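You operate a simulated robot arm through the tools that you are given. There is no shell and no other tool. Be economical: measure what you need, move in short steps, check, and stop when the job is done.

You are at the controls of a simulated robot arm. One attempt, no reset.

TASK
Put things in order on the top of the low dark cabinet. At the end: the short pin with the yellow cap stands where the angle bracket in green stood; the bright steel bracket is on the flat steel plate; the dark hinge pin with the purple cap stands where the short pin with the yellow cap stood; the paint brush with the teal handle stands where the bright steel bracket stood; the angle bracket in green stands where the paint brush with the teal handle stood; whatever was shut is shut again. Leave all else as you found it, and nothing knocked over.

The check looks at the end state, three seconds after you hand in, the way a careful person would. Anything else that was tipped, shoved, dropped, spilled or broken makes it a failure. A push-on lid holds only when it is set on centred and level and pressed home; a screw cap is set on level and turned clockwise until tight.

THE ROBOT
A 7-joint arm with a two-finger parallel gripper, fixed in place. Base frame: the origin is at the foot of the arm, x ahead of it, y to its left, z up; the work surface is at about z = 0.86. Lengths are in m, angles in degrees, forces in N, time in s.
With the tool pointing down near the work surface it reaches from about 0.24 to 0.68 m from the base axis. Its first joint turns from -66.0 to 66.0 degrees. Payload 2.4 kg.
Tool frame: the origin (TCP) lies between the finger pads and is the grasp point; the fingertips stand 0.03 m ahead of it; z points along the fingers, y is the line along which they close. Largest opening 0.094 m; finger width 0.028, thickness 0.01; the body of the gripper, 0.05 by 0.096 m, starts 0.055 m behind the TCP.
Orientation is that of the tool frame in the base frame, as a unit quaternion [w, x, y, z]. With the fingers straight down and closing along the base's y, the tool's x points along the base's -x, its y along +y and its z along -z.

THE INTERFACE
- The arm moves only by the tool jog_arm. Its arguments are lists of equal length, an entry for each row: "delta_rot": the turn, a rotation vector about the tool's x, y, z in units of 4 degrees (1.0 is 4 degrees), a list of three; "dp": the shift along the tool's x, y, z in units of 30 mm (1.0 is 30 mm), a list of three; "fingers": the opening, from 0 (shut) to 1 (fully open). In form: {"delta_rot": [[ax, ay, az], ...], "dp": [[tx, ty, tz], ...], "fingers": [fingers, ...]}. A call has 1 to 10 rows; each row shifts and turns the commanded pose from where the row before left it, along the tool's axes as they then stand. A call with a number of a shift or a turn outside -1 to 1 is refused whole. Rows are played at 5 a second. More than 0.05 m and 8.6 degrees between two rows, or a gripper value outside its range, and nothing of the call is played. A pose out of reach is approached as far as the arm can. The call stops where the force on the tool passes 40 N (or 10 N more than at its start, if that is more) or the arm is blocked; 0.2 s more then pass. The fingers move at their own pace (about 0.153 m/s each) and stop on an object; they squeeze with about 29 N. The grip force told is the motor's: it shows also when the fingers shut on nothing. Time passes only in rows, and 0.2 s behind the last, so rows that do not move let the fingers close. The reply holds the time, the measured pose of the TCP, the force on the tool along the base axes, the opening and the grip force, in the units named above and with some noise, and new pictures: "pictures" is both (left out), scene, wrist or none.
- Cameras (640 x 400 px; columns grow to the right, rows downward): "scene" is fixed at [0.0144, 0.4517, 1.4636]; the picture's right is [-0.85, -0.53, 0.00], its down [-0.25, 0.41, -0.88] and it looks along [0.46, -0.75, -0.48] (base axes); focal length 320 px, centre (320, 200). "wrist" rides on the gripper at [0.076, 0.014, -0.103] in the tool frame; the picture's right is [-0.18, 0.98, 0.00], its down [-0.75, -0.14, -0.64] and it looks along [-0.63, -0.12, 0.77] (tool axes); focal length 243 px, centre (320, 200). There is no depth. A picture from a camera that has moved, and an enlarged one, comes with that camera's place and axes in the base frame and with its lens. The place of the scene camera against the robot may be out by one fixed shift of up to 0.025 m in any direction.
- zoom(camera, box): a new picture of the part [left, top, right, bottom] of that camera's present view, enlarged. The clock stands still meanwhile.
- close_job(): hands the job in; it is judged then, once.

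Work in short steps. Places have to be worked out from the pictures, the camera data and where the tool is seen: move nearer, look again, correct. Check each grasp and each placing, and mend what went wrong. You have 120 turns and 170 pictures in all, those below and enlarged ones among them. Open the gripper and draw the arm clear of the work before you hand the job in, unless the task says otherwise; then end with one line.

The tools are called after "Call:" as name(argument=value, ...) on one line, values as JSON. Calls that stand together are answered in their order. jog_arm: Moves the arm, as the interface text tells. Its arguments: {"type":"object","properties":{"delta_rot":{"type":"array"},"dp":{"type":"array"},"fingers":{"type":"array"},"pictures":{"type":"string","enum":["both","scene","wrist","none"]}},"required":["delta_rot","dp","fingers"]} The other tools are called the same way: zoom (camera, box) takes an enlarged picture of a part of a camera's view; close_job () hands the job in.

At the start:

```text
time: 0.0
tool_pos: [0.3392, -0.2351, 1.2198]
tcp_rot: [0.0, 0.0, 1.0, 0.0]
contact_force: [0.3, -0.4, 0.7]
finger_gap: 0.0939
gripper_force: 0.1
```

scene: 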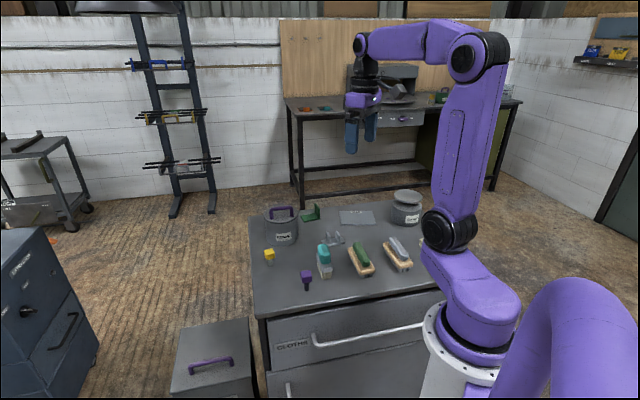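
wrist: 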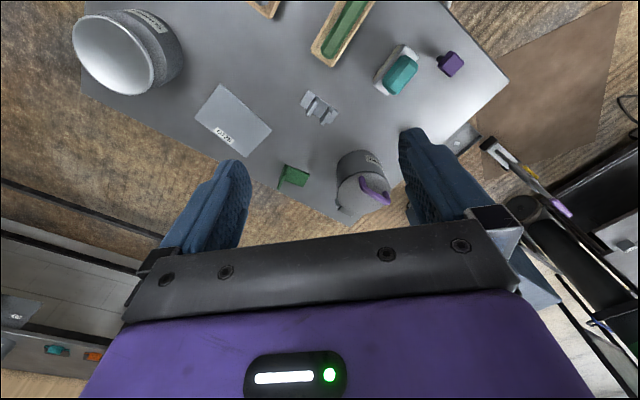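

I'll first take enlarged views of the cabinet top to identify the items.

Call:
zoom(camera="scene", box=[240, 180, 440, 305])

Call:
zoom(camera="wrist", box=[60, 0, 540, 230])

```text
3.20 times, centred on (340, 242) of scene
camera zoom: at [0.0144, 0.4517, 1.4636], right [-0.85, -0.53, 0.0], down [-0.25, 0.41, -0.88], along [0.46, -0.75, -0.48], focal length 1025 px, centre (256, 64)
```

zoom: 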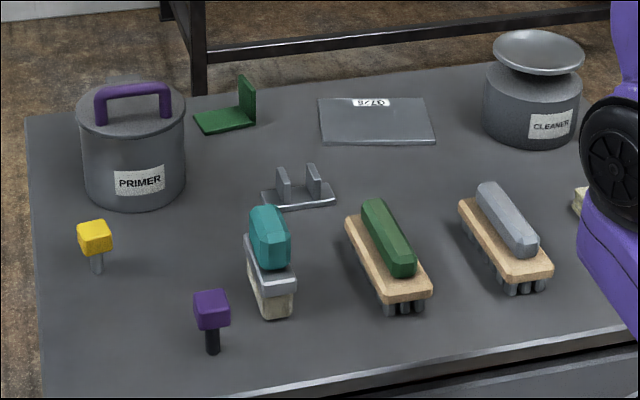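

```text
1.33 times, centred on (300, 115) of wrist
camera zoom: at [0.2648, -0.2202, 1.321], right [0.18, 0.98, 0.0], down [0.75, -0.14, 0.64], along [0.63, -0.12, -0.77], focal length 324 px, centre (347, 313)
```

zoom: 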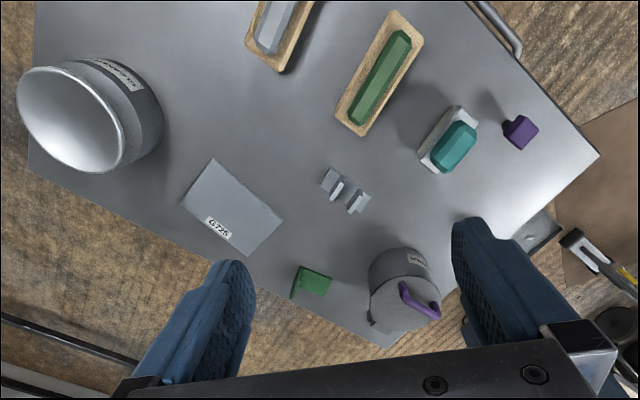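

Steel bracket is judged near (0.42, -0.25), plate near (0.42, -0.42), green near (0.56, -0.34), brush near (0.38, -0.11), purple near (0.375, -0.045), yellow near (0.51, -0.09). I lower over the steel bracket for a nearer look.

Call:
jog_arm(delta_rot=[[0, 0, 0], [0, 0, 0], [0, 0, 0], [0, 0, 0], [0, 0, 0]], dp=[[-0.5, -0.15, 0.9], [-0.5, -0.15, 0.9], [-0.5, -0.15, 0.9], [-0.5, -0.15, 0.9], [0, 0, 0]], fingers=[1, 1, 1, 1, 1])

```text
time: 1.2
tool_pos: [0.4002, -0.2529, 1.1116]
tcp_rot: [0.001, 0.0, 1.0, 0.0]
contact_force: [-0.4, -0.8, -0.1]
finger_gap: 0.0937
gripper_force: 0.0
camera wrist: at [0.3247, -0.2378, 1.2121], right [0.18, 0.98, 0.0], down [0.75, -0.14, 0.64], along [0.63, -0.12, -0.77], focal length 243 px, centre (320, 200)
```

scene: 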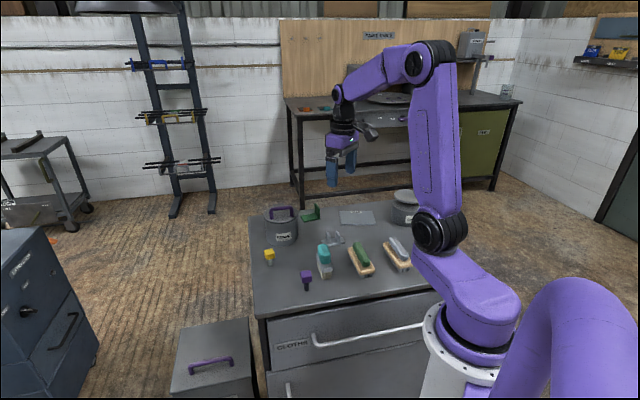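
wrist: 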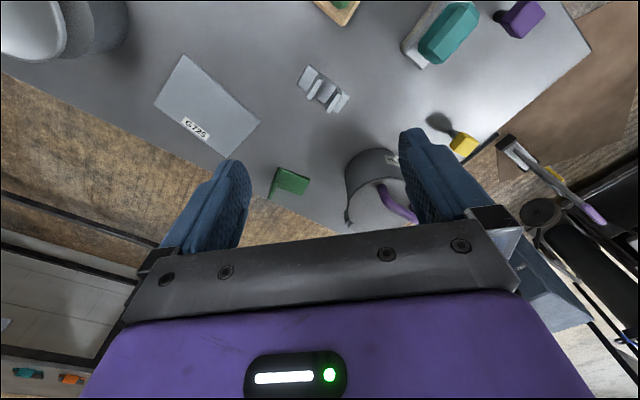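

Call:
zoom(camera="wrist", box=[140, 30, 380, 210])

Call:
zoom(camera="wrist", box=[380, 0, 580, 170])

```text
2.22 times, centred on (260, 120) of wrist
camera zoom: at [0.3247, -0.2378, 1.2121], right [0.18, 0.98, 0.0], down [0.75, -0.14, 0.64], along [0.63, -0.12, -0.77], focal length 539 px, centre (453, 378)
```

zoom: 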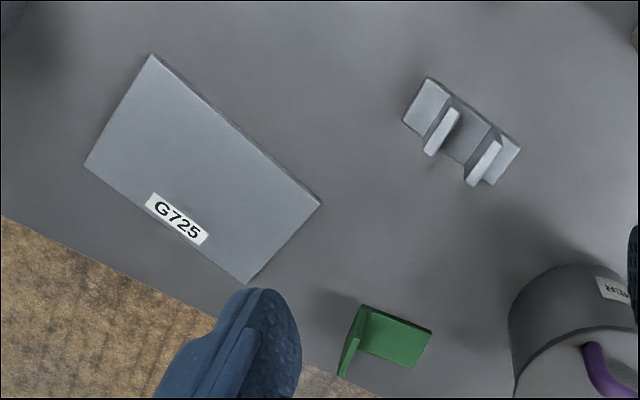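

```text
2.35 times, centred on (480, 85) of wrist
camera zoom: at [0.3247, -0.2378, 1.2121], right [0.18, 0.98, 0.0], down [0.75, -0.14, 0.64], along [0.63, -0.12, -0.77], focal length 571 px, centre (-56, 471)
```

zoom: 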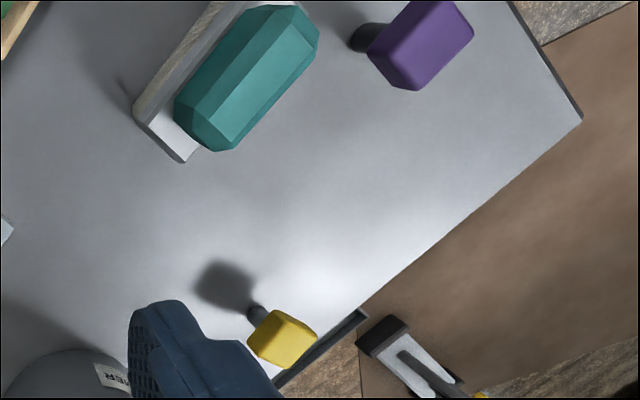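

Steel bracket centre ≈ (0.422, -0.251), long axis at 45°, flanges crossing it. I turn the tool +45° so the fingers close along that long axis, shifting over it and lowering a bit.

Call:
jog_arm(delta_rot=[[0, 0, 1], [0, 0, 1], [0, 0, 1], [0, 0, 1], [0, 0, 1], [0, 0, 1], [0, 0, 1], [0, 0, 1], [0, 0, 1], [0, 0, 1]], dp=[[-0.73, 0.07, 0], [0, 0, 0.2], [0, 0, 0.2], [0, 0, 0.2], [0, 0, 0.2], [0, 0, 0.2], [0, 0, 0.2], [0, 0, 0.2], [0, 0, 0.2], [0, 0, 0.2]], fingers=[1, 1, 1, 1, 1, 1, 1, 1, 1, 1], pictures="none")

Call:
jog_arm(delta_rot=[[0, 0, 1], [0, 0, 0.25], [0, 0, 0]], dp=[[0, 0, 0.5], [0, 0, 0.5], [0, 0, 0]], fingers=[0.9, 0.9, 0.9], pictures="both")

```text
time: 3.4
tool_pos: [0.4229, -0.251, 1.0574]
tcp_rot: [0.0, 0.343, 0.939, 0.0]
contact_force: [-0.2, -0.6, 0.4]
finger_gap: 0.094
gripper_force: 0.0
```

```text
time: 4.2
tool_pos: [0.4228, -0.25, 1.0281]
tcp_rot: [0.0, 0.382, 0.924, -0.001]
contact_force: [-0.8, -0.9, 0.9]
finger_gap: 0.0847
gripper_force: 0.1
camera wrist: at [0.3793, -0.1862, 1.129], right [0.83, 0.56, 0.0], down [0.43, -0.63, 0.64], along [0.36, -0.53, -0.77], focal length 243 px, centre (320, 200)
```

scene: 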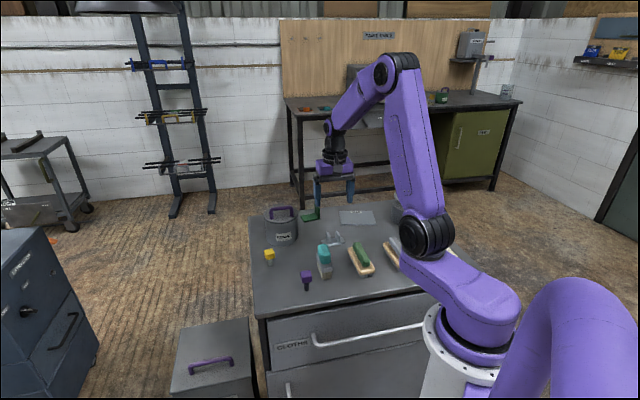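
wrist: 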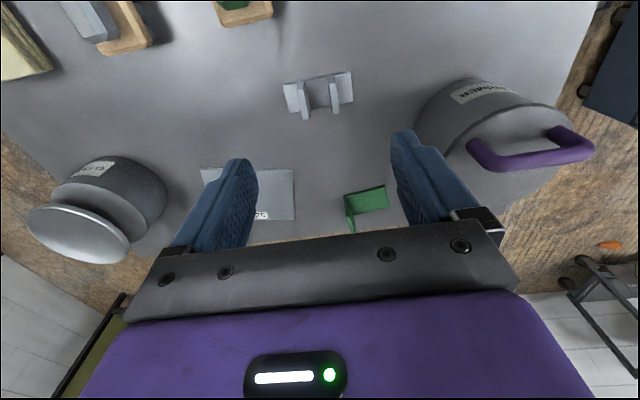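

Call:
zoom(camera="wrist", box=[260, 50, 420, 150])

```text
4.00 times, centred on (340, 100) of wrist
camera zoom: at [0.3793, -0.1862, 1.129], right [0.83, 0.56, 0.0], down [0.43, -0.63, 0.64], along [0.36, -0.53, -0.77], focal length 970 px, centre (240, 600)
```

zoom: 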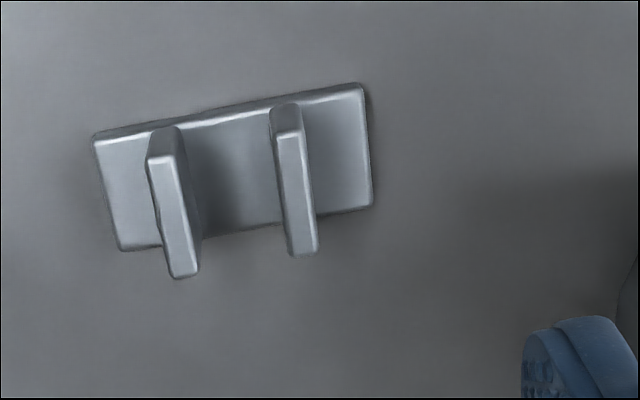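

Bracket is centred within 2 mm and aligned with the tool. I descend with a 62 mm opening to straddle the flanges, tips just above its base plate.

Call:
jog_arm(delta_rot=[[0, 0, 0], [0, 0, 0], [0, 0, 0], [0, 0, 0], [0, 0, 0], [0, 0, 0]], dp=[[-0.03, -0.06, 0.7], [0, 0, 0.7], [0, 0, 0.7], [0, 0, 0.7], [0, 0, 0.7], [0, 0, 0.4]], fingers=[0.66, 0.66, 0.66, 0.66, 0.66, 0.66])

```text
time: 5.6
tool_pos: [0.4212, -0.2526, 0.9111]
tcp_rot: [0.0, 0.382, 0.924, 0.0]
contact_force: [-0.1, 1.5, 0.6]
finger_gap: 0.0622
gripper_force: 0.1
camera wrist: at [0.3781, -0.1882, 1.0116], right [0.83, 0.56, 0.0], down [0.43, -0.63, 0.64], along [0.36, -0.53, -0.77], focal length 243 px, centre (320, 200)
```

scene: 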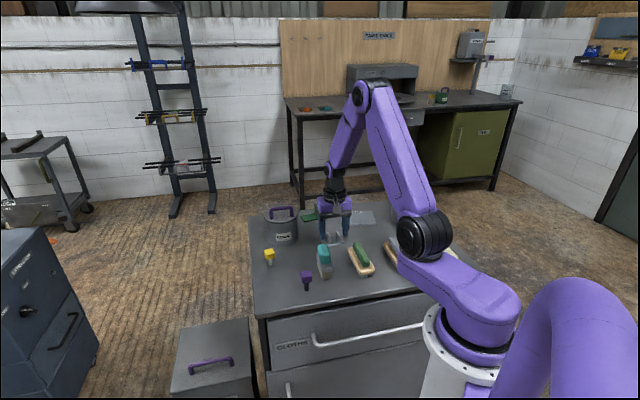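
wrist: 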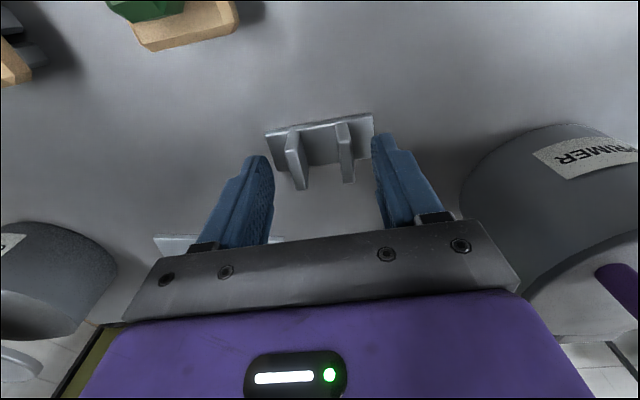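

Straddling looks right. I lower the last 9 mm and close.

Call:
jog_arm(delta_rot=[[0, 0, 0], [0, 0, 0], [0, 0, 0], [0, 0, 0], [0, 0, 0]], dp=[[0, 0, 0.3], [0, 0, 0], [0, 0, 0], [0, 0, 0], [0, 0, 0]], fingers=[0.66, 0.66, 0.3, 0.3, 0.3], pictures="wrist")

```text
time: 6.8
tool_pos: [0.4198, -0.253, 0.9024]
tcp_rot: [0.001, 0.383, 0.924, 0.0]
contact_force: [-0.1, 0.2, 0.9]
finger_gap: 0.0377
gripper_force: 28.7
camera wrist: at [0.3784, -0.188, 1.0027], right [0.83, 0.56, 0.0], down [0.43, -0.63, 0.64], along [0.36, -0.53, -0.77], focal length 243 px, centre (320, 200)
```

wrist: 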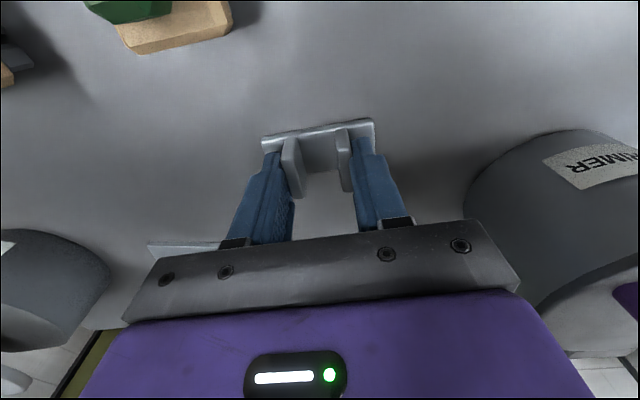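

Grip is solid at 37.7 mm. I lift 75 mm and carry toward the plate centre (0.422, -0.419).

Call:
jog_arm(delta_rot=[[0, 0, 0], [0, 0, 0], [0, 0, 0], [0, 0, 0], [0, 0, 0], [0, 0, 0], [0, 0, 0], [0, 0, 0], [0, 0, 0]], dp=[[0, 0, -0.5], [0, 0, -1], [0, 0, -1], [-0.8, -0.78, 0], [-0.8, -0.78, 0], [-0.8, -0.78, 0], [-0.8, -0.78, 0], [-0.76, -0.75, 0], [0, 0, 0]], fingers=[0.3, 0.3, 0.3, 0.3, 0.3, 0.3, 0.3, 0.3, 0.3])

```text
time: 8.8
tool_pos: [0.4233, -0.4178, 0.977]
tcp_rot: [0.0, 0.383, 0.924, 0.0]
contact_force: [0.0, 0.7, -2.1]
finger_gap: 0.0375
gripper_force: 29.2
camera wrist: at [0.3806, -0.3542, 1.0779], right [0.83, 0.56, 0.0], down [0.43, -0.63, 0.64], along [0.36, -0.53, -0.77], focal length 243 px, centre (320, 200)
```

scene: 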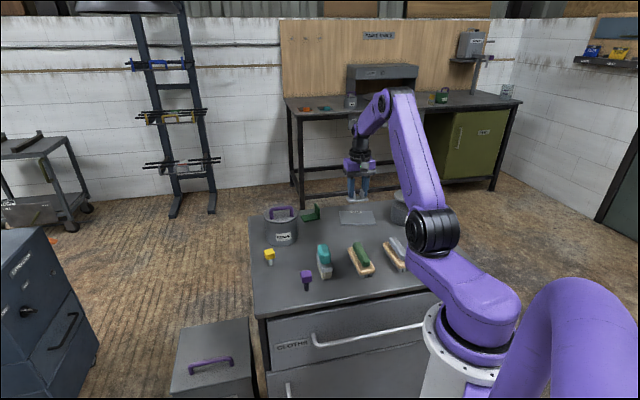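
wrist: 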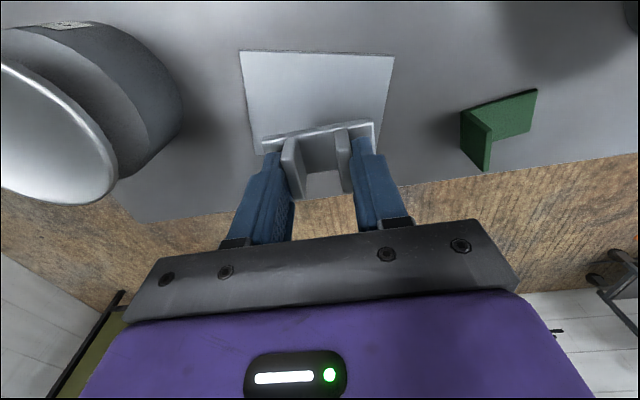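

The bracket hangs over the plate centre. I turn −12° to line up with the plate and lower to just above it.

Call:
jog_arm(delta_rot=[[0, 0, -1], [0, 0, -1], [0, 0, -1], [0, 0, 0], [0, 0, 0], [0, 0, 0]], dp=[[0, 0, 0.5], [0, 0, 0.5], [0, 0, 0.5], [0, 0, 0.4], [0, 0, 0.27], [0, 0, 0]], fingers=[0.3, 0.3, 0.3, 0.3, 0.3, 0.3])

```text
time: 10.2
tool_pos: [0.4242, -0.4183, 0.9124]
tcp_rot: [-0.001, 0.284, 0.959, 0.001]
contact_force: [-0.3, -1.1, -2.4]
finger_gap: 0.0376
gripper_force: 29.1
camera wrist: at [0.3681, -0.3646, 1.013], right [0.69, 0.72, 0.0], down [0.56, -0.53, 0.64], along [0.46, -0.44, -0.77], focal length 243 px, centre (320, 200)
```

scene: 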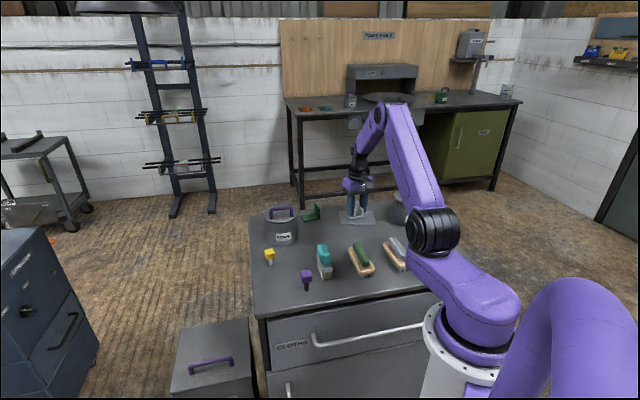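
wrist: 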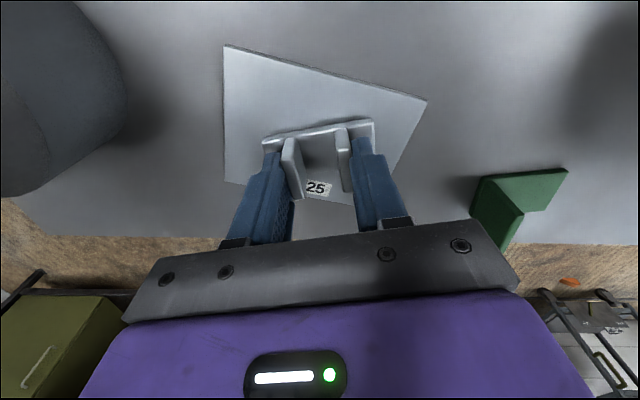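

I turned the wrong way relative to the plate, so I turn back +24° while still above it, then lower gently.

Call:
jog_arm(delta_rot=[[0, 0, 1], [0, 0, 1], [0, 0, 1], [0, 0, 1], [0, 0, 1], [0, 0, 1], [0, 0, 0], [0, 0, 0], [0, 0, 0]], dp=[[0, 0, 0], [0, 0, 0], [0, 0, 0], [0, 0, 0], [0, 0, 0], [0, 0, 0], [0, 0, 0.1], [0, 0, 0.07], [0, 0, 0]], fingers=[0.3, 0.3, 0.3, 0.3, 0.3, 0.3, 0.3, 0.3, 0.3])

```text
time: 12.2
tool_pos: [0.4247, -0.4181, 0.908]
tcp_rot: [0.001, 0.477, 0.879, -0.001]
contact_force: [-2.6, 3.6, 10.7]
finger_gap: 0.0377
gripper_force: 28.8
camera wrist: at [0.3946, -0.3466, 1.0086], right [0.92, 0.38, 0.0], down [0.29, -0.71, 0.64], along [0.24, -0.59, -0.77], focal length 243 px, centre (320, 200)
```

scene: 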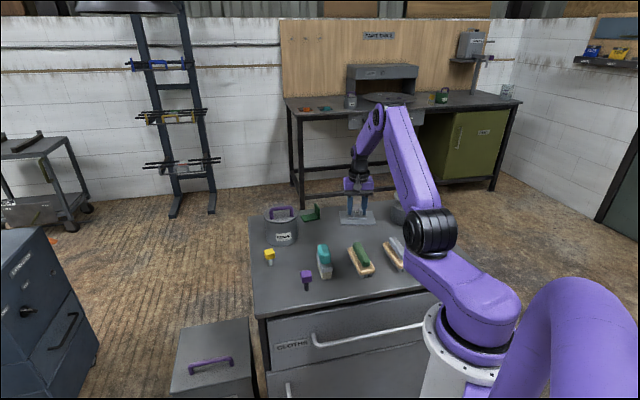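
wrist: 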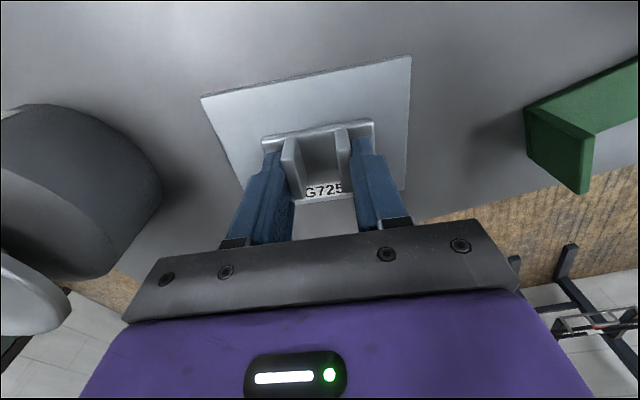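

Contact (about 11 N up): it is seated on the plate. I open and rise.

Call:
jog_arm(delta_rot=[[0, 0, 0], [0, 0, 0], [0, 0, 0], [0, 0, 0], [0, 0, 0], [0, 0, 0], [0, 0, 0]], dp=[[0, 0, -0.03], [0, 0, 0], [0, 0, -0.5], [0, 0, -1], [0, 0, -1], [0, 0, -1], [0, 0, 0]], fingers=[0.6, 0.6, 0.6, 0.6, 0.6, 0.8, 0.8])

```text
time: 13.8
tool_pos: [0.4226, -0.4183, 1.0129]
tcp_rot: [-0.001, 0.477, 0.879, -0.001]
contact_force: [0.9, 0.5, -0.5]
finger_gap: 0.075
gripper_force: 0.0
camera wrist: at [0.3945, -0.3471, 1.114], right [0.92, 0.38, 0.0], down [0.29, -0.71, 0.64], along [0.24, -0.59, -0.77], focal length 243 px, centre (320, 200)
```

scene: 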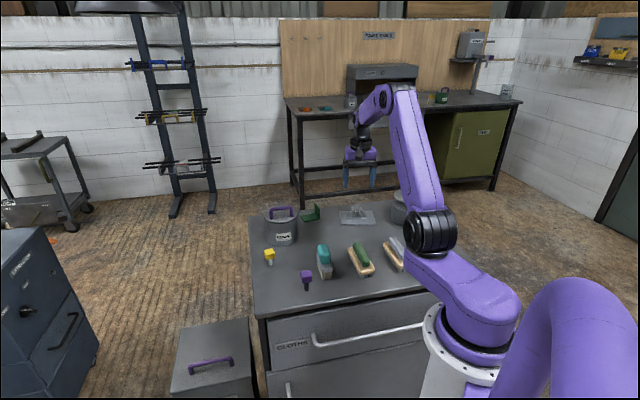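
wrist: 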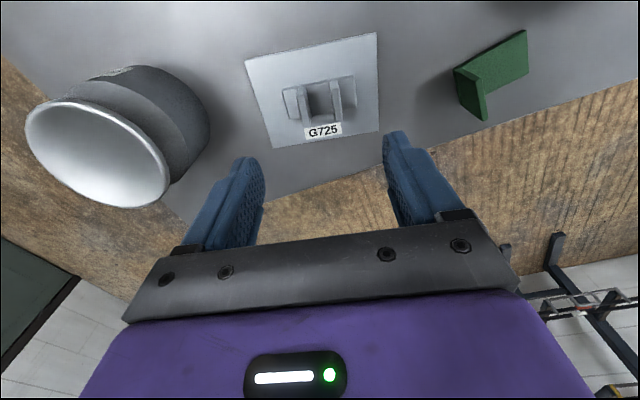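

The steel bracket sits on the plate. Next the brush: I travel over to about (0.37, -0.12) at z≈1.06.

Call:
jog_arm(delta_rot=[[0, 0, 0], [0, 0, 0], [0, 0, 0], [0, 0, 0], [0, 0, 0], [0, 0, 0], [0, 0, 0], [0, 0, 0], [0, 0, 0], [0, 0, 0]], dp=[[0.933, 0.387, -0.17], [0.933, 0.387, -0.17], [0.933, 0.387, -0.17], [0.933, 0.387, -0.17], [0.933, 0.387, -0.17], [0.933, 0.387, -0.17], [0.933, 0.387, -0.17], [0.933, 0.387, -0.17], [0.933, 0.387, -0.17], [0.933, 0.387, -0.17]], fingers=[1, 1, 1, 1, 1, 1, 1, 1, 1, 1])

```text
time: 16.0
tool_pos: [0.3679, -0.1213, 1.0633]
tcp_rot: [0.0, 0.477, 0.879, 0.0]
contact_force: [-1.0, -0.2, -1.0]
finger_gap: 0.094
gripper_force: 0.0
camera wrist: at [0.339, -0.0489, 1.1646], right [0.92, 0.38, 0.0], down [0.29, -0.71, 0.64], along [0.24, -0.59, -0.77], focal length 243 px, centre (320, 200)
```

scene: 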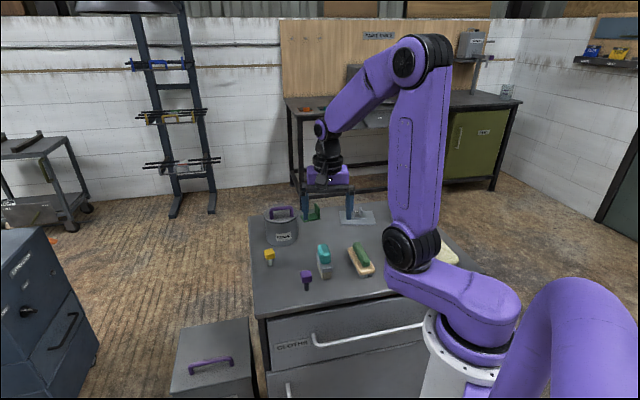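
wrist: 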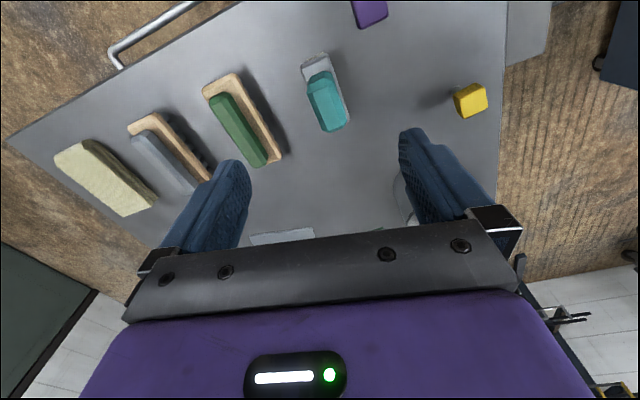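

Call:
zoom(camera="wrist", box=[260, 30, 420, 150])

Call:
zoom(camera="scene", box=[250, 190, 390, 300])

```text
3.33 times, centred on (340, 90) of wrist
camera zoom: at [0.339, -0.0489, 1.1646], right [0.92, 0.38, 0.0], down [0.29, -0.71, 0.64], along [0.24, -0.59, -0.77], focal length 809 px, centre (253, 567)
```

zoom: 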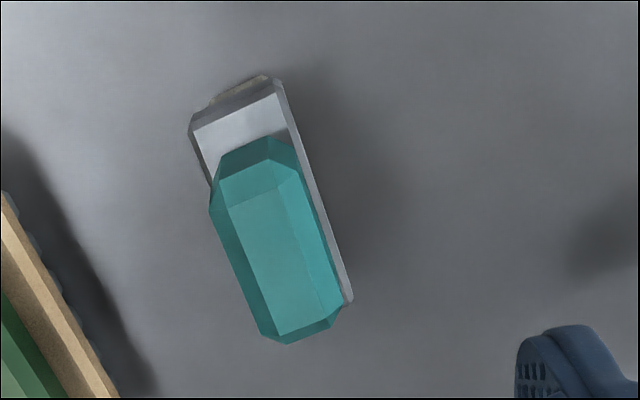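

```text
3.64 times, centred on (320, 245) of scene
camera zoom: at [0.0144, 0.4517, 1.4636], right [-0.85, -0.53, 0.0], down [-0.25, 0.41, -0.88], along [0.46, -0.75, -0.48], focal length 1165 px, centre (320, 36)
```

zoom: 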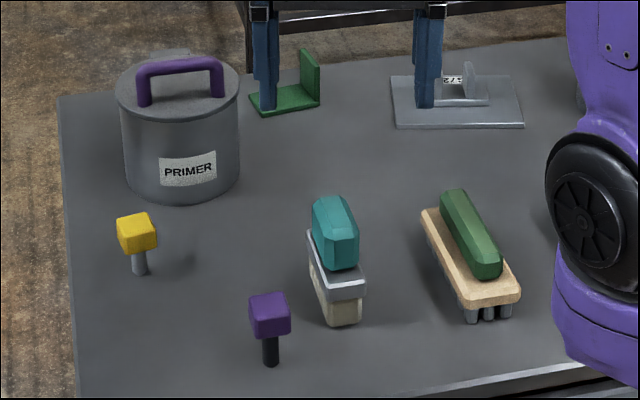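

Brush centre ≈ (0.376, -0.122), long axis needs the tool at about 45° again; handle spans roughly z 0.895–0.93. I correct, rotate −11.5° and lower partway.

Call:
jog_arm(delta_rot=[[0, 0, -1], [0, 0, -1], [0, 0, -0.9], [0, 0, 0], [0, 0, 0]], dp=[[-0.2, 0.19, 0], [0, 0, 0.7], [0, 0, 0.7], [0, 0, 0.6], [0, 0, 0]], fingers=[0.7, 0.7, 0.7, 0.7, 0.7], pictures="wrist")

Call:
zoom(camera="wrist", box=[240, 60, 420, 180])

```text
time: 17.2
tool_pos: [0.3765, -0.1229, 1.0041]
tcp_rot: [0.0, 0.386, 0.923, 0.0]
contact_force: [0.4, -0.1, 0.9]
finger_gap: 0.0659
gripper_force: 0.1
camera wrist: at [0.3343, -0.0586, 1.1042], right [0.83, 0.56, 0.0], down [0.43, -0.64, 0.64], along [0.36, -0.53, -0.77], focal length 243 px, centre (320, 200)
```

wrist: 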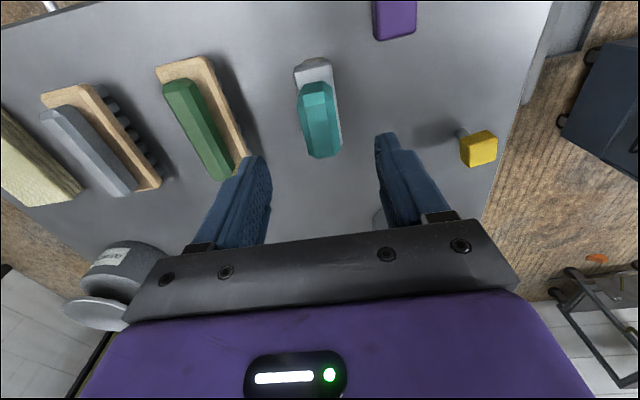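

```text
3.33 times, centred on (330, 120) of wrist
camera zoom: at [0.3343, -0.0586, 1.1042], right [0.83, 0.56, 0.0], down [0.43, -0.64, 0.64], along [0.36, -0.53, -0.77], focal length 809 px, centre (287, 467)
```

zoom: 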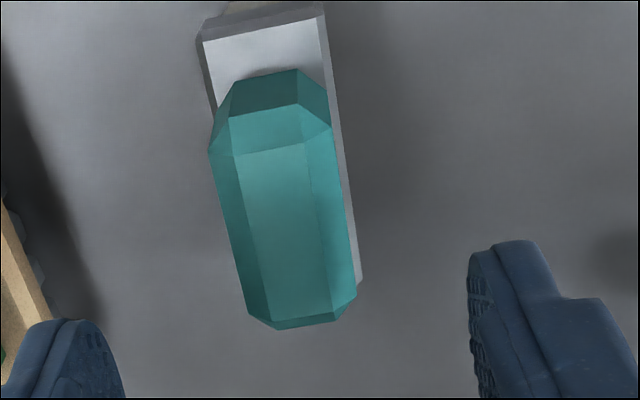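

Aligned and centred within 2 mm. I lower to z≈0.929 and close on the handle.

Call:
jog_arm(delta_rot=[[0, 0, 0], [0, 0, 0], [0, 0, 0], [0, 0, 0], [0, 0, 0], [0, 0, 0], [0, 0, 0]], dp=[[0.05, 0, 0.8], [0, 0, 0.8], [0, 0, 0.6], [0, 0, 0.3], [0, 0, 0], [0, 0, 0], [0, 0, 0]], fingers=[0.7, 0.7, 0.7, 0.7, 0.7, 0.1, 0.1])

Call:
zoom(camera="scene", box=[250, 190, 390, 300])

```text
time: 18.8
tool_pos: [0.3753, -0.1218, 0.9298]
tcp_rot: [-0.001, 0.385, 0.923, 0.0]
contact_force: [-0.2, -0.4, -0.8]
finger_gap: 0.0299
gripper_force: 29.7
camera wrist: at [0.3326, -0.057, 1.0295], right [0.83, 0.56, 0.0], down [0.43, -0.64, 0.64], along [0.36, -0.53, -0.77], focal length 243 px, centre (320, 200)
```

scene: 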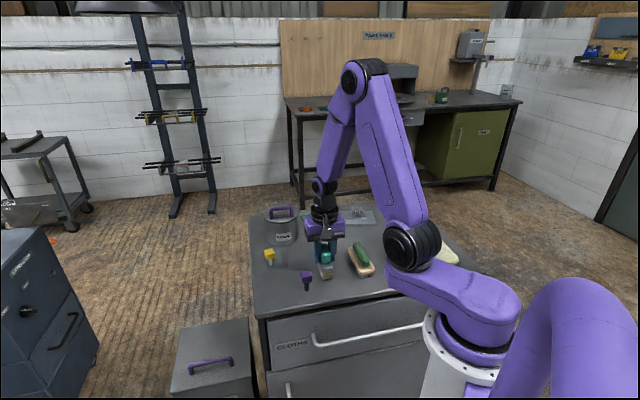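
wrist: 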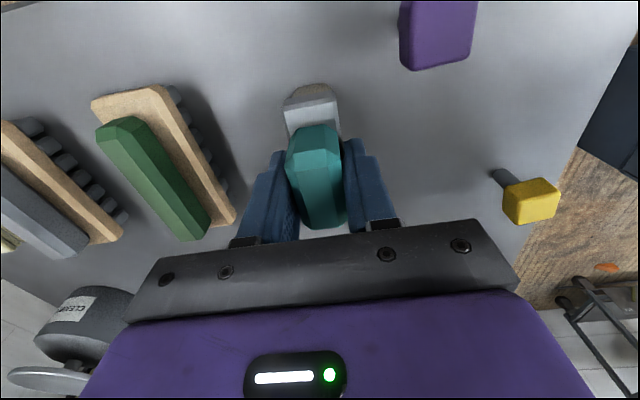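

```text
3.64 times, centred on (320, 245) of scene
camera zoom: at [0.0144, 0.4517, 1.4636], right [-0.85, -0.53, 0.0], down [-0.25, 0.41, -0.88], along [0.46, -0.75, -0.48], focal length 1165 px, centre (320, 36)
```

zoom: 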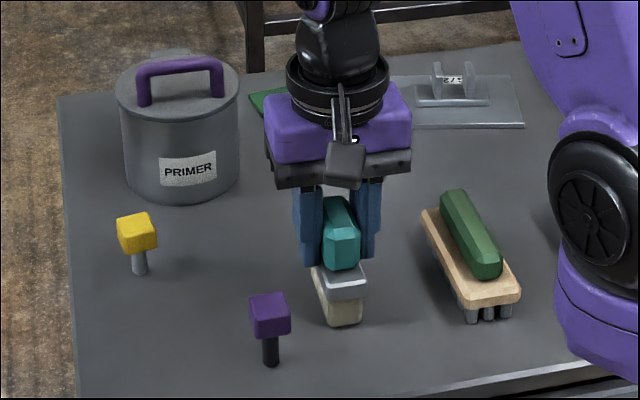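

Handle gripped (30 mm). I lift 60 mm and carry to the old steel-bracket place (0.421, -0.252).

Call:
jog_arm(delta_rot=[[0, 0, 0], [0, 0, 0], [0, 0, 0], [0, 0, 0], [0, 0, 0], [0, 0, 0], [0, 0, 0], [0, 0, 0], [0, 0, 0], [0, 0, 0]], dp=[[0, 0, -0.4], [0, 0, -0.8], [0, 0, -0.8], [-0.7, -0.33, 0], [-0.7, -0.33, 0], [-0.7, -0.33, 0], [-0.7, -0.33, 0], [-0.7, -0.33, 0], [-0.66, -0.31, 0], [0, 0, 0]], fingers=[0.1, 0.1, 0.1, 0.1, 0.1, 0.1, 0.1, 0.1, 0.1, 0.1])

```text
time: 21.0
tool_pos: [0.4217, -0.2521, 0.9881]
tcp_rot: [0.001, 0.386, 0.922, 0.0]
contact_force: [-0.2, -0.4, -0.8]
finger_gap: 0.0299
gripper_force: 28.6
camera wrist: at [0.3784, -0.1872, 1.0898], right [0.83, 0.56, 0.0], down [0.43, -0.64, 0.64], along [0.36, -0.53, -0.77], focal length 243 px, centre (320, 200)
```

scene: 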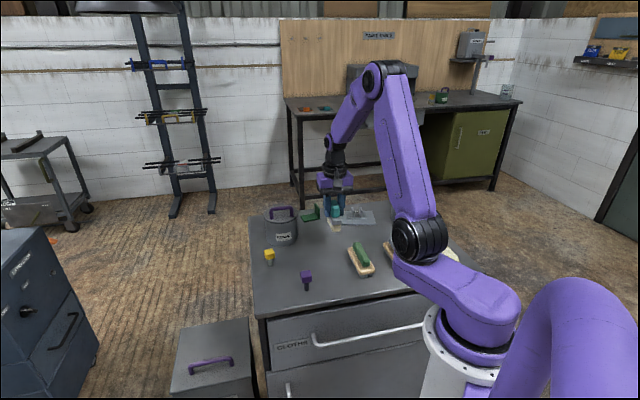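
wrist: 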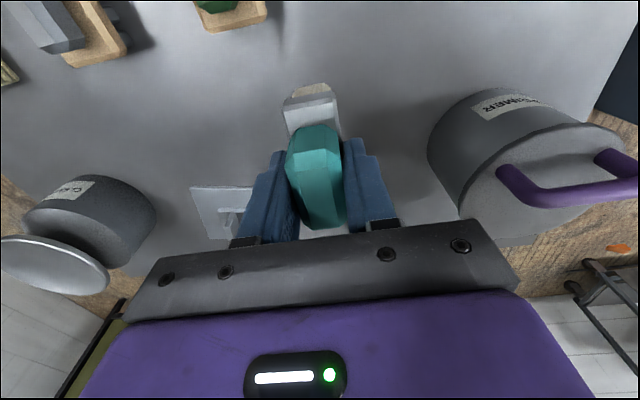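

Over the target; I lower in decreasing steps until contact.

Call:
jog_arm(delta_rot=[[0, 0, 0], [0, 0, 0], [0, 0, 0], [0, 0, 0], [0, 0, 0], [0, 0, 0]], dp=[[0, 0, 0.7], [0, 0, 0.7], [0, 0, 0.4], [0, 0, 0.12], [0, 0, 0.05], [0, 0, 0]], fingers=[0.1, 0.1, 0.1, 0.1, 0.1, 0.1], pictures="wrist")

```text
time: 22.4
tool_pos: [0.4212, -0.2517, 0.9303]
tcp_rot: [0.001, 0.386, 0.923, 0.001]
contact_force: [-0.1, -0.4, -0.1]
finger_gap: 0.0299
gripper_force: 29.0
camera wrist: at [0.3788, -0.1869, 1.0307], right [0.83, 0.56, 0.0], down [0.43, -0.64, 0.64], along [0.36, -0.53, -0.77], focal length 243 px, centre (320, 200)
```

wrist: 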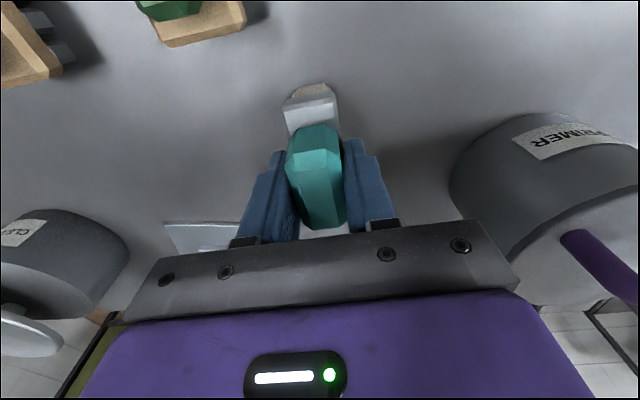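

Almost no load change yet, so I press down another ~1.5 mm, then release and rise if in contact.

Call:
jog_arm(delta_rot=[[0, 0, 0], [0, 0, 0], [0, 0, 0]], dp=[[0, 0, 0.03], [0, 0, 0.03], [0, 0, 0]], fingers=[0.1, 0.1, 0.1], pictures="none")

```text
time: 23.2
tool_pos: [0.4201, -0.251, 0.9296]
tcp_rot: [0.001, 0.385, 0.923, -0.001]
contact_force: [-1.0, 0.8, 7.8]
finger_gap: 0.0297
gripper_force: 29.0
```

Contact, 8 N. I release gently and rise.

Call:
jog_arm(delta_rot=[[0, 0, 0], [0, 0, 0], [0, 0, 0], [0, 0, 0], [0, 0, 0], [0, 0, 0], [0, 0, 0]], dp=[[0, 0, 0], [0, 0, 0], [0, 0, -0.5], [0, 0, -1], [0, 0, -1], [0, 0, -1], [0, 0, 0]], fingers=[0.6, 0.6, 0.6, 0.6, 0.6, 0.8, 0.8])

Call:
zoom(camera="scene", box=[250, 190, 390, 300])

Call:
zoom(camera="wrist", box=[260, 40, 500, 200])

```text
time: 24.8
tool_pos: [0.4215, -0.2514, 1.0332]
tcp_rot: [0.0, 0.386, 0.922, 0.001]
contact_force: [-0.3, 0.9, -0.1]
finger_gap: 0.0756
gripper_force: 0.0
camera wrist: at [0.378, -0.1876, 1.1343], right [0.83, 0.56, 0.0], down [0.43, -0.64, 0.64], along [0.36, -0.53, -0.77], focal length 243 px, centre (320, 200)
```

scene: 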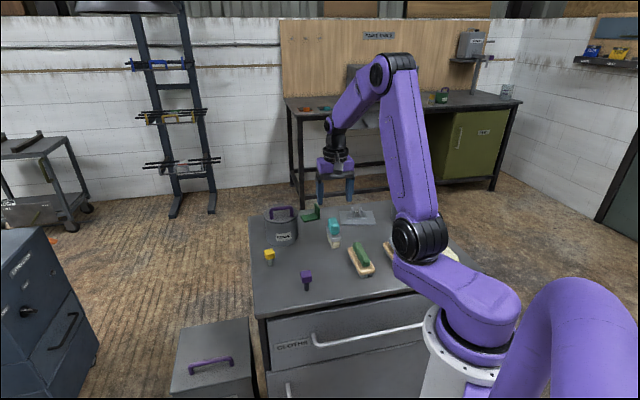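
wrist: 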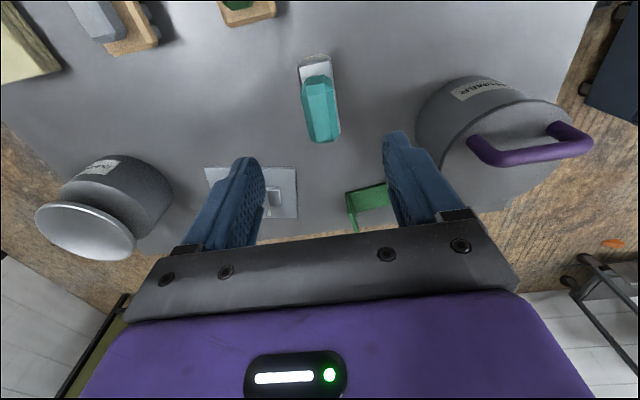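

```text
3.64 times, centred on (320, 245) of scene
camera zoom: at [0.0143, 0.4517, 1.4636], right [-0.85, -0.53, 0.0], down [-0.25, 0.41, -0.88], along [0.46, -0.75, -0.48], focal length 1165 px, centre (320, 36)
```

zoom: 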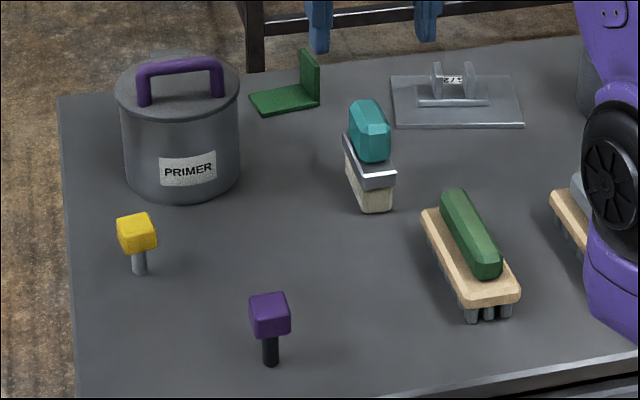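

```text
2.50 times, centred on (380, 120) of wrist
camera zoom: at [0.378, -0.1876, 1.1343], right [0.83, 0.56, 0.0], down [0.43, -0.64, 0.64], along [0.36, -0.53, -0.77], focal length 606 px, centre (170, 400)
```

zoom: 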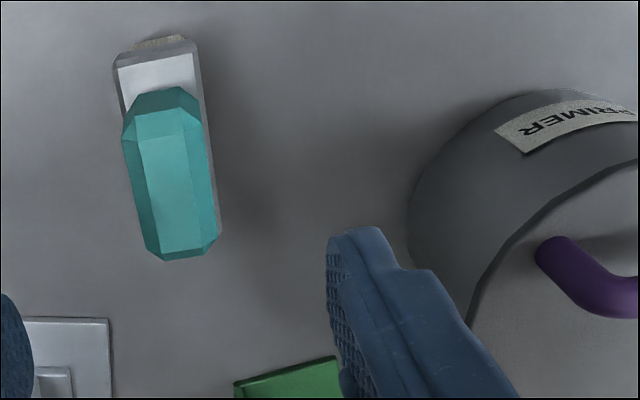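

Brush stands well. Next I look at the green bracket, moving above about (0.545, -0.345).

Call:
jog_arm(delta_rot=[[0, 0, 0], [0, 0, 0], [0, 0, 0], [0, 0, 0], [0, 0, 0], [0, 0, 0], [0, 0, 0]], dp=[[-0.85, 0.12, -0.2], [-0.85, 0.12, -0.2], [-0.85, 0.12, -0.2], [-0.85, 0.12, -0.2], [-0.85, 0.12, -0.2], [-0.85, 0.14, 0], [0, 0, 0]], fingers=[0.9, 0.9, 0.9, 0.9, 0.9, 0.9, 0.9], pictures="wrist")

Call:
zoom(camera="wrist", box=[240, 60, 420, 180])

```text
time: 26.4
tool_pos: [0.5443, -0.345, 1.0633]
tcp_rot: [0.0, 0.385, 0.923, 0.0]
contact_force: [-0.7, -0.1, -1.0]
finger_gap: 0.0844
gripper_force: 0.0
camera wrist: at [0.5016, -0.2802, 1.1643], right [0.83, 0.56, 0.0], down [0.43, -0.64, 0.64], along [0.36, -0.53, -0.77], focal length 243 px, centre (320, 200)
```

wrist: 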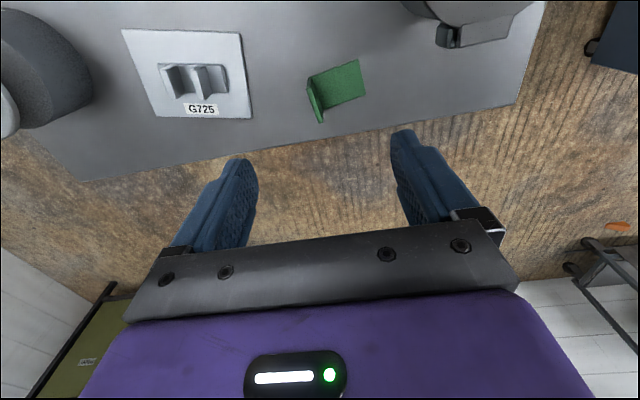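

```text
3.33 times, centred on (330, 120) of wrist
camera zoom: at [0.5016, -0.2802, 1.1643], right [0.83, 0.56, 0.0], down [0.43, -0.64, 0.64], along [0.36, -0.53, -0.77], focal length 809 px, centre (287, 467)
```

zoom: 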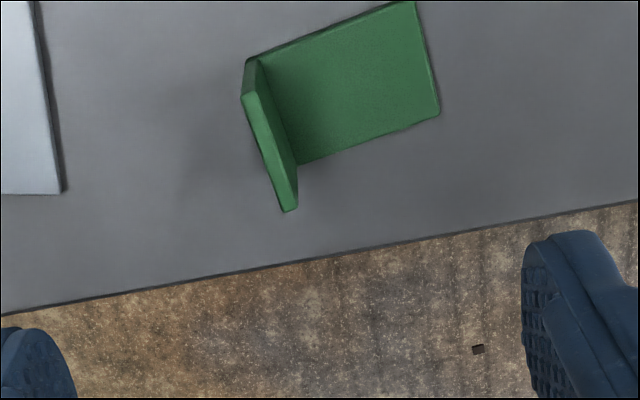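

Green bracket: base 37×57 mm, upright at its left end ~40 mm tall, tool must turn −9°. Footprint centre ≈ (0.563, -0.337). I position over the upright and descend partway.

Call:
jog_arm(delta_rot=[[0, 0, -1], [0, 0, -1], [0, 0, -0.2], [0, 0, 0], [0, 0, 0]], dp=[[-0.37, -0.23, 0], [0, 0, 0.8], [0, 0, 0.9], [0, 0, 1], [0, 0, 0.9]], fingers=[0.5, 0.5, 0.5, 0.5, 0.5])

Call:
zoom(camera="wrist", box=[240, 80, 420, 200])

Call:
zoom(camera="scene", box=[250, 160, 390, 270])

```text
time: 27.6
tool_pos: [0.5468, -0.3566, 0.9543]
tcp_rot: [0.0, 0.314, 0.949, 0.001]
contact_force: [-0.1, 0.2, -0.2]
finger_gap: 0.0471
gripper_force: 0.1
camera wrist: at [0.4955, -0.3006, 1.055], right [0.73, 0.68, 0.0], down [0.52, -0.56, 0.64], along [0.44, -0.47, -0.77], focal length 243 px, centre (320, 200)
```

scene: 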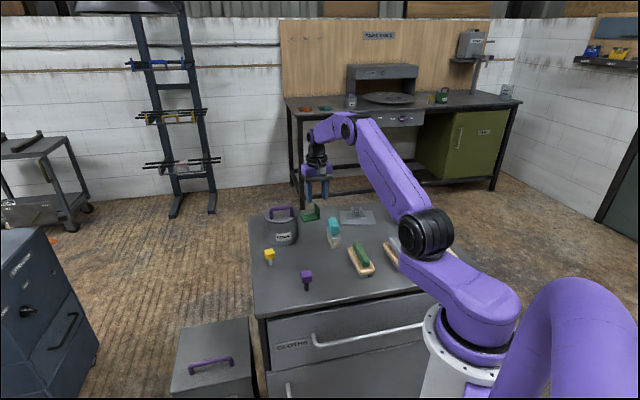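
wrist: 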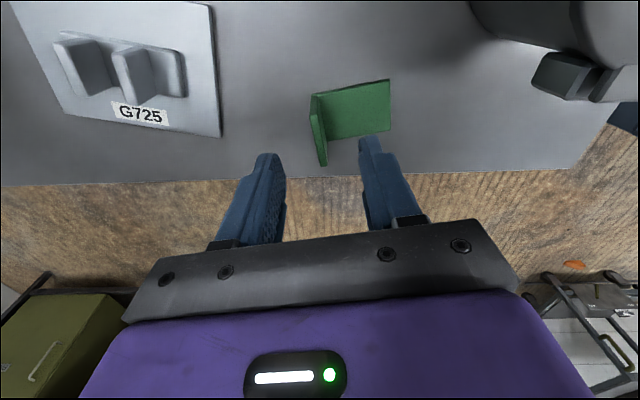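

```text
3.33 times, centred on (330, 140) of wrist
camera zoom: at [0.4955, -0.3006, 1.055], right [0.73, 0.68, 0.0], down [0.52, -0.56, 0.64], along [0.44, -0.47, -0.77], focal length 809 px, centre (287, 400)
```

zoom: 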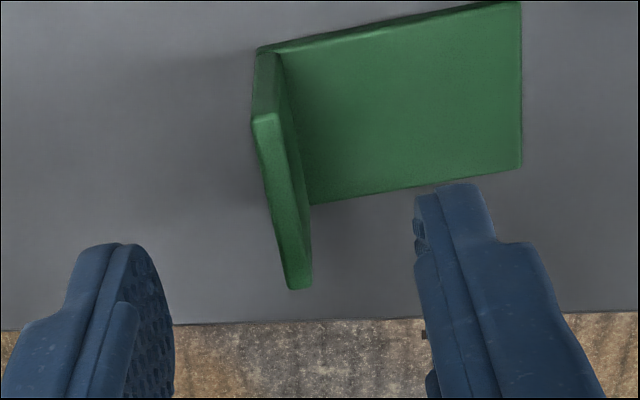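

```text
3.64 times, centred on (320, 215) of scene
camera zoom: at [0.0144, 0.4517, 1.4636], right [-0.85, -0.53, 0.0], down [-0.25, 0.41, -0.88], along [0.46, -0.75, -0.48], focal length 1165 px, centre (320, 146)
```

zoom: 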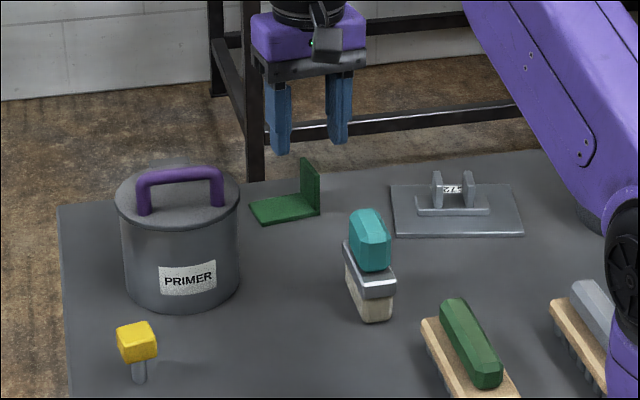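

Upright is centred between the fingers and aligned. I descend to z≈0.902 and close.

Call:
jog_arm(delta_rot=[[0, 0, 0], [0, 0, 0], [0, 0, 0], [0, 0, 0], [0, 0, 0], [0, 0, 0]], dp=[[0, -0.05, 0.7], [0, 0, 0.7], [0, 0, 0.34], [0, 0, 0], [0, 0, 0], [0, 0, 0]], fingers=[0.5, 0.5, 0.5, 0.5, 0, 0])

Call:
zoom(camera="scene", box=[250, 160, 390, 270])

```text
time: 29.0
tool_pos: [0.5454, -0.3598, 0.9021]
tcp_rot: [0.0, 0.314, 0.949, 0.0]
contact_force: [-0.1, -0.6, -0.1]
finger_gap: 0.0103
gripper_force: 29.5
camera wrist: at [0.4942, -0.302, 1.0029], right [0.73, 0.68, 0.0], down [0.52, -0.56, 0.64], along [0.44, -0.47, -0.77], focal length 243 px, centre (320, 200)
```

scene: 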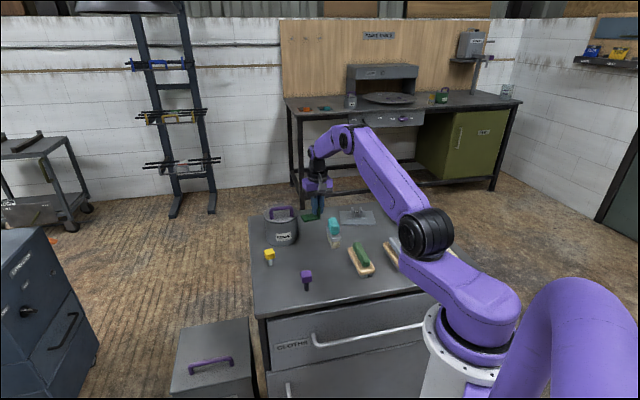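
wrist: 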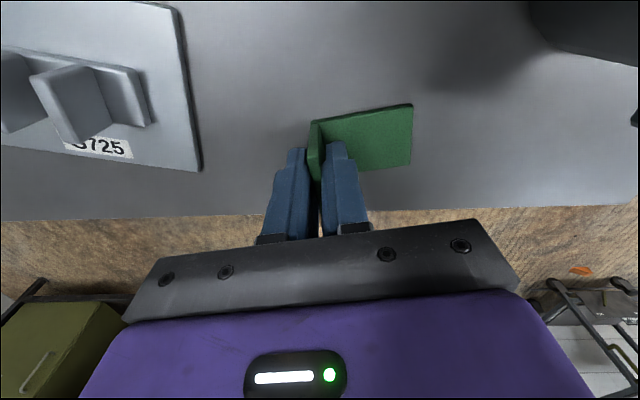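

```text
3.64 times, centred on (320, 215) of scene
camera zoom: at [0.0144, 0.4517, 1.4636], right [-0.85, -0.53, 0.0], down [-0.25, 0.41, -0.88], along [0.46, -0.75, -0.48], focal length 1165 px, centre (320, 146)
```

zoom: 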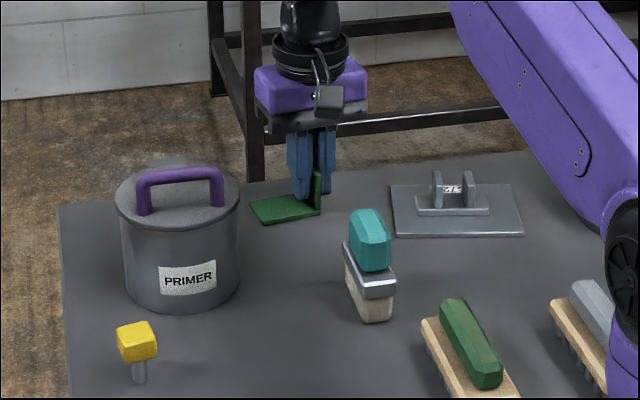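

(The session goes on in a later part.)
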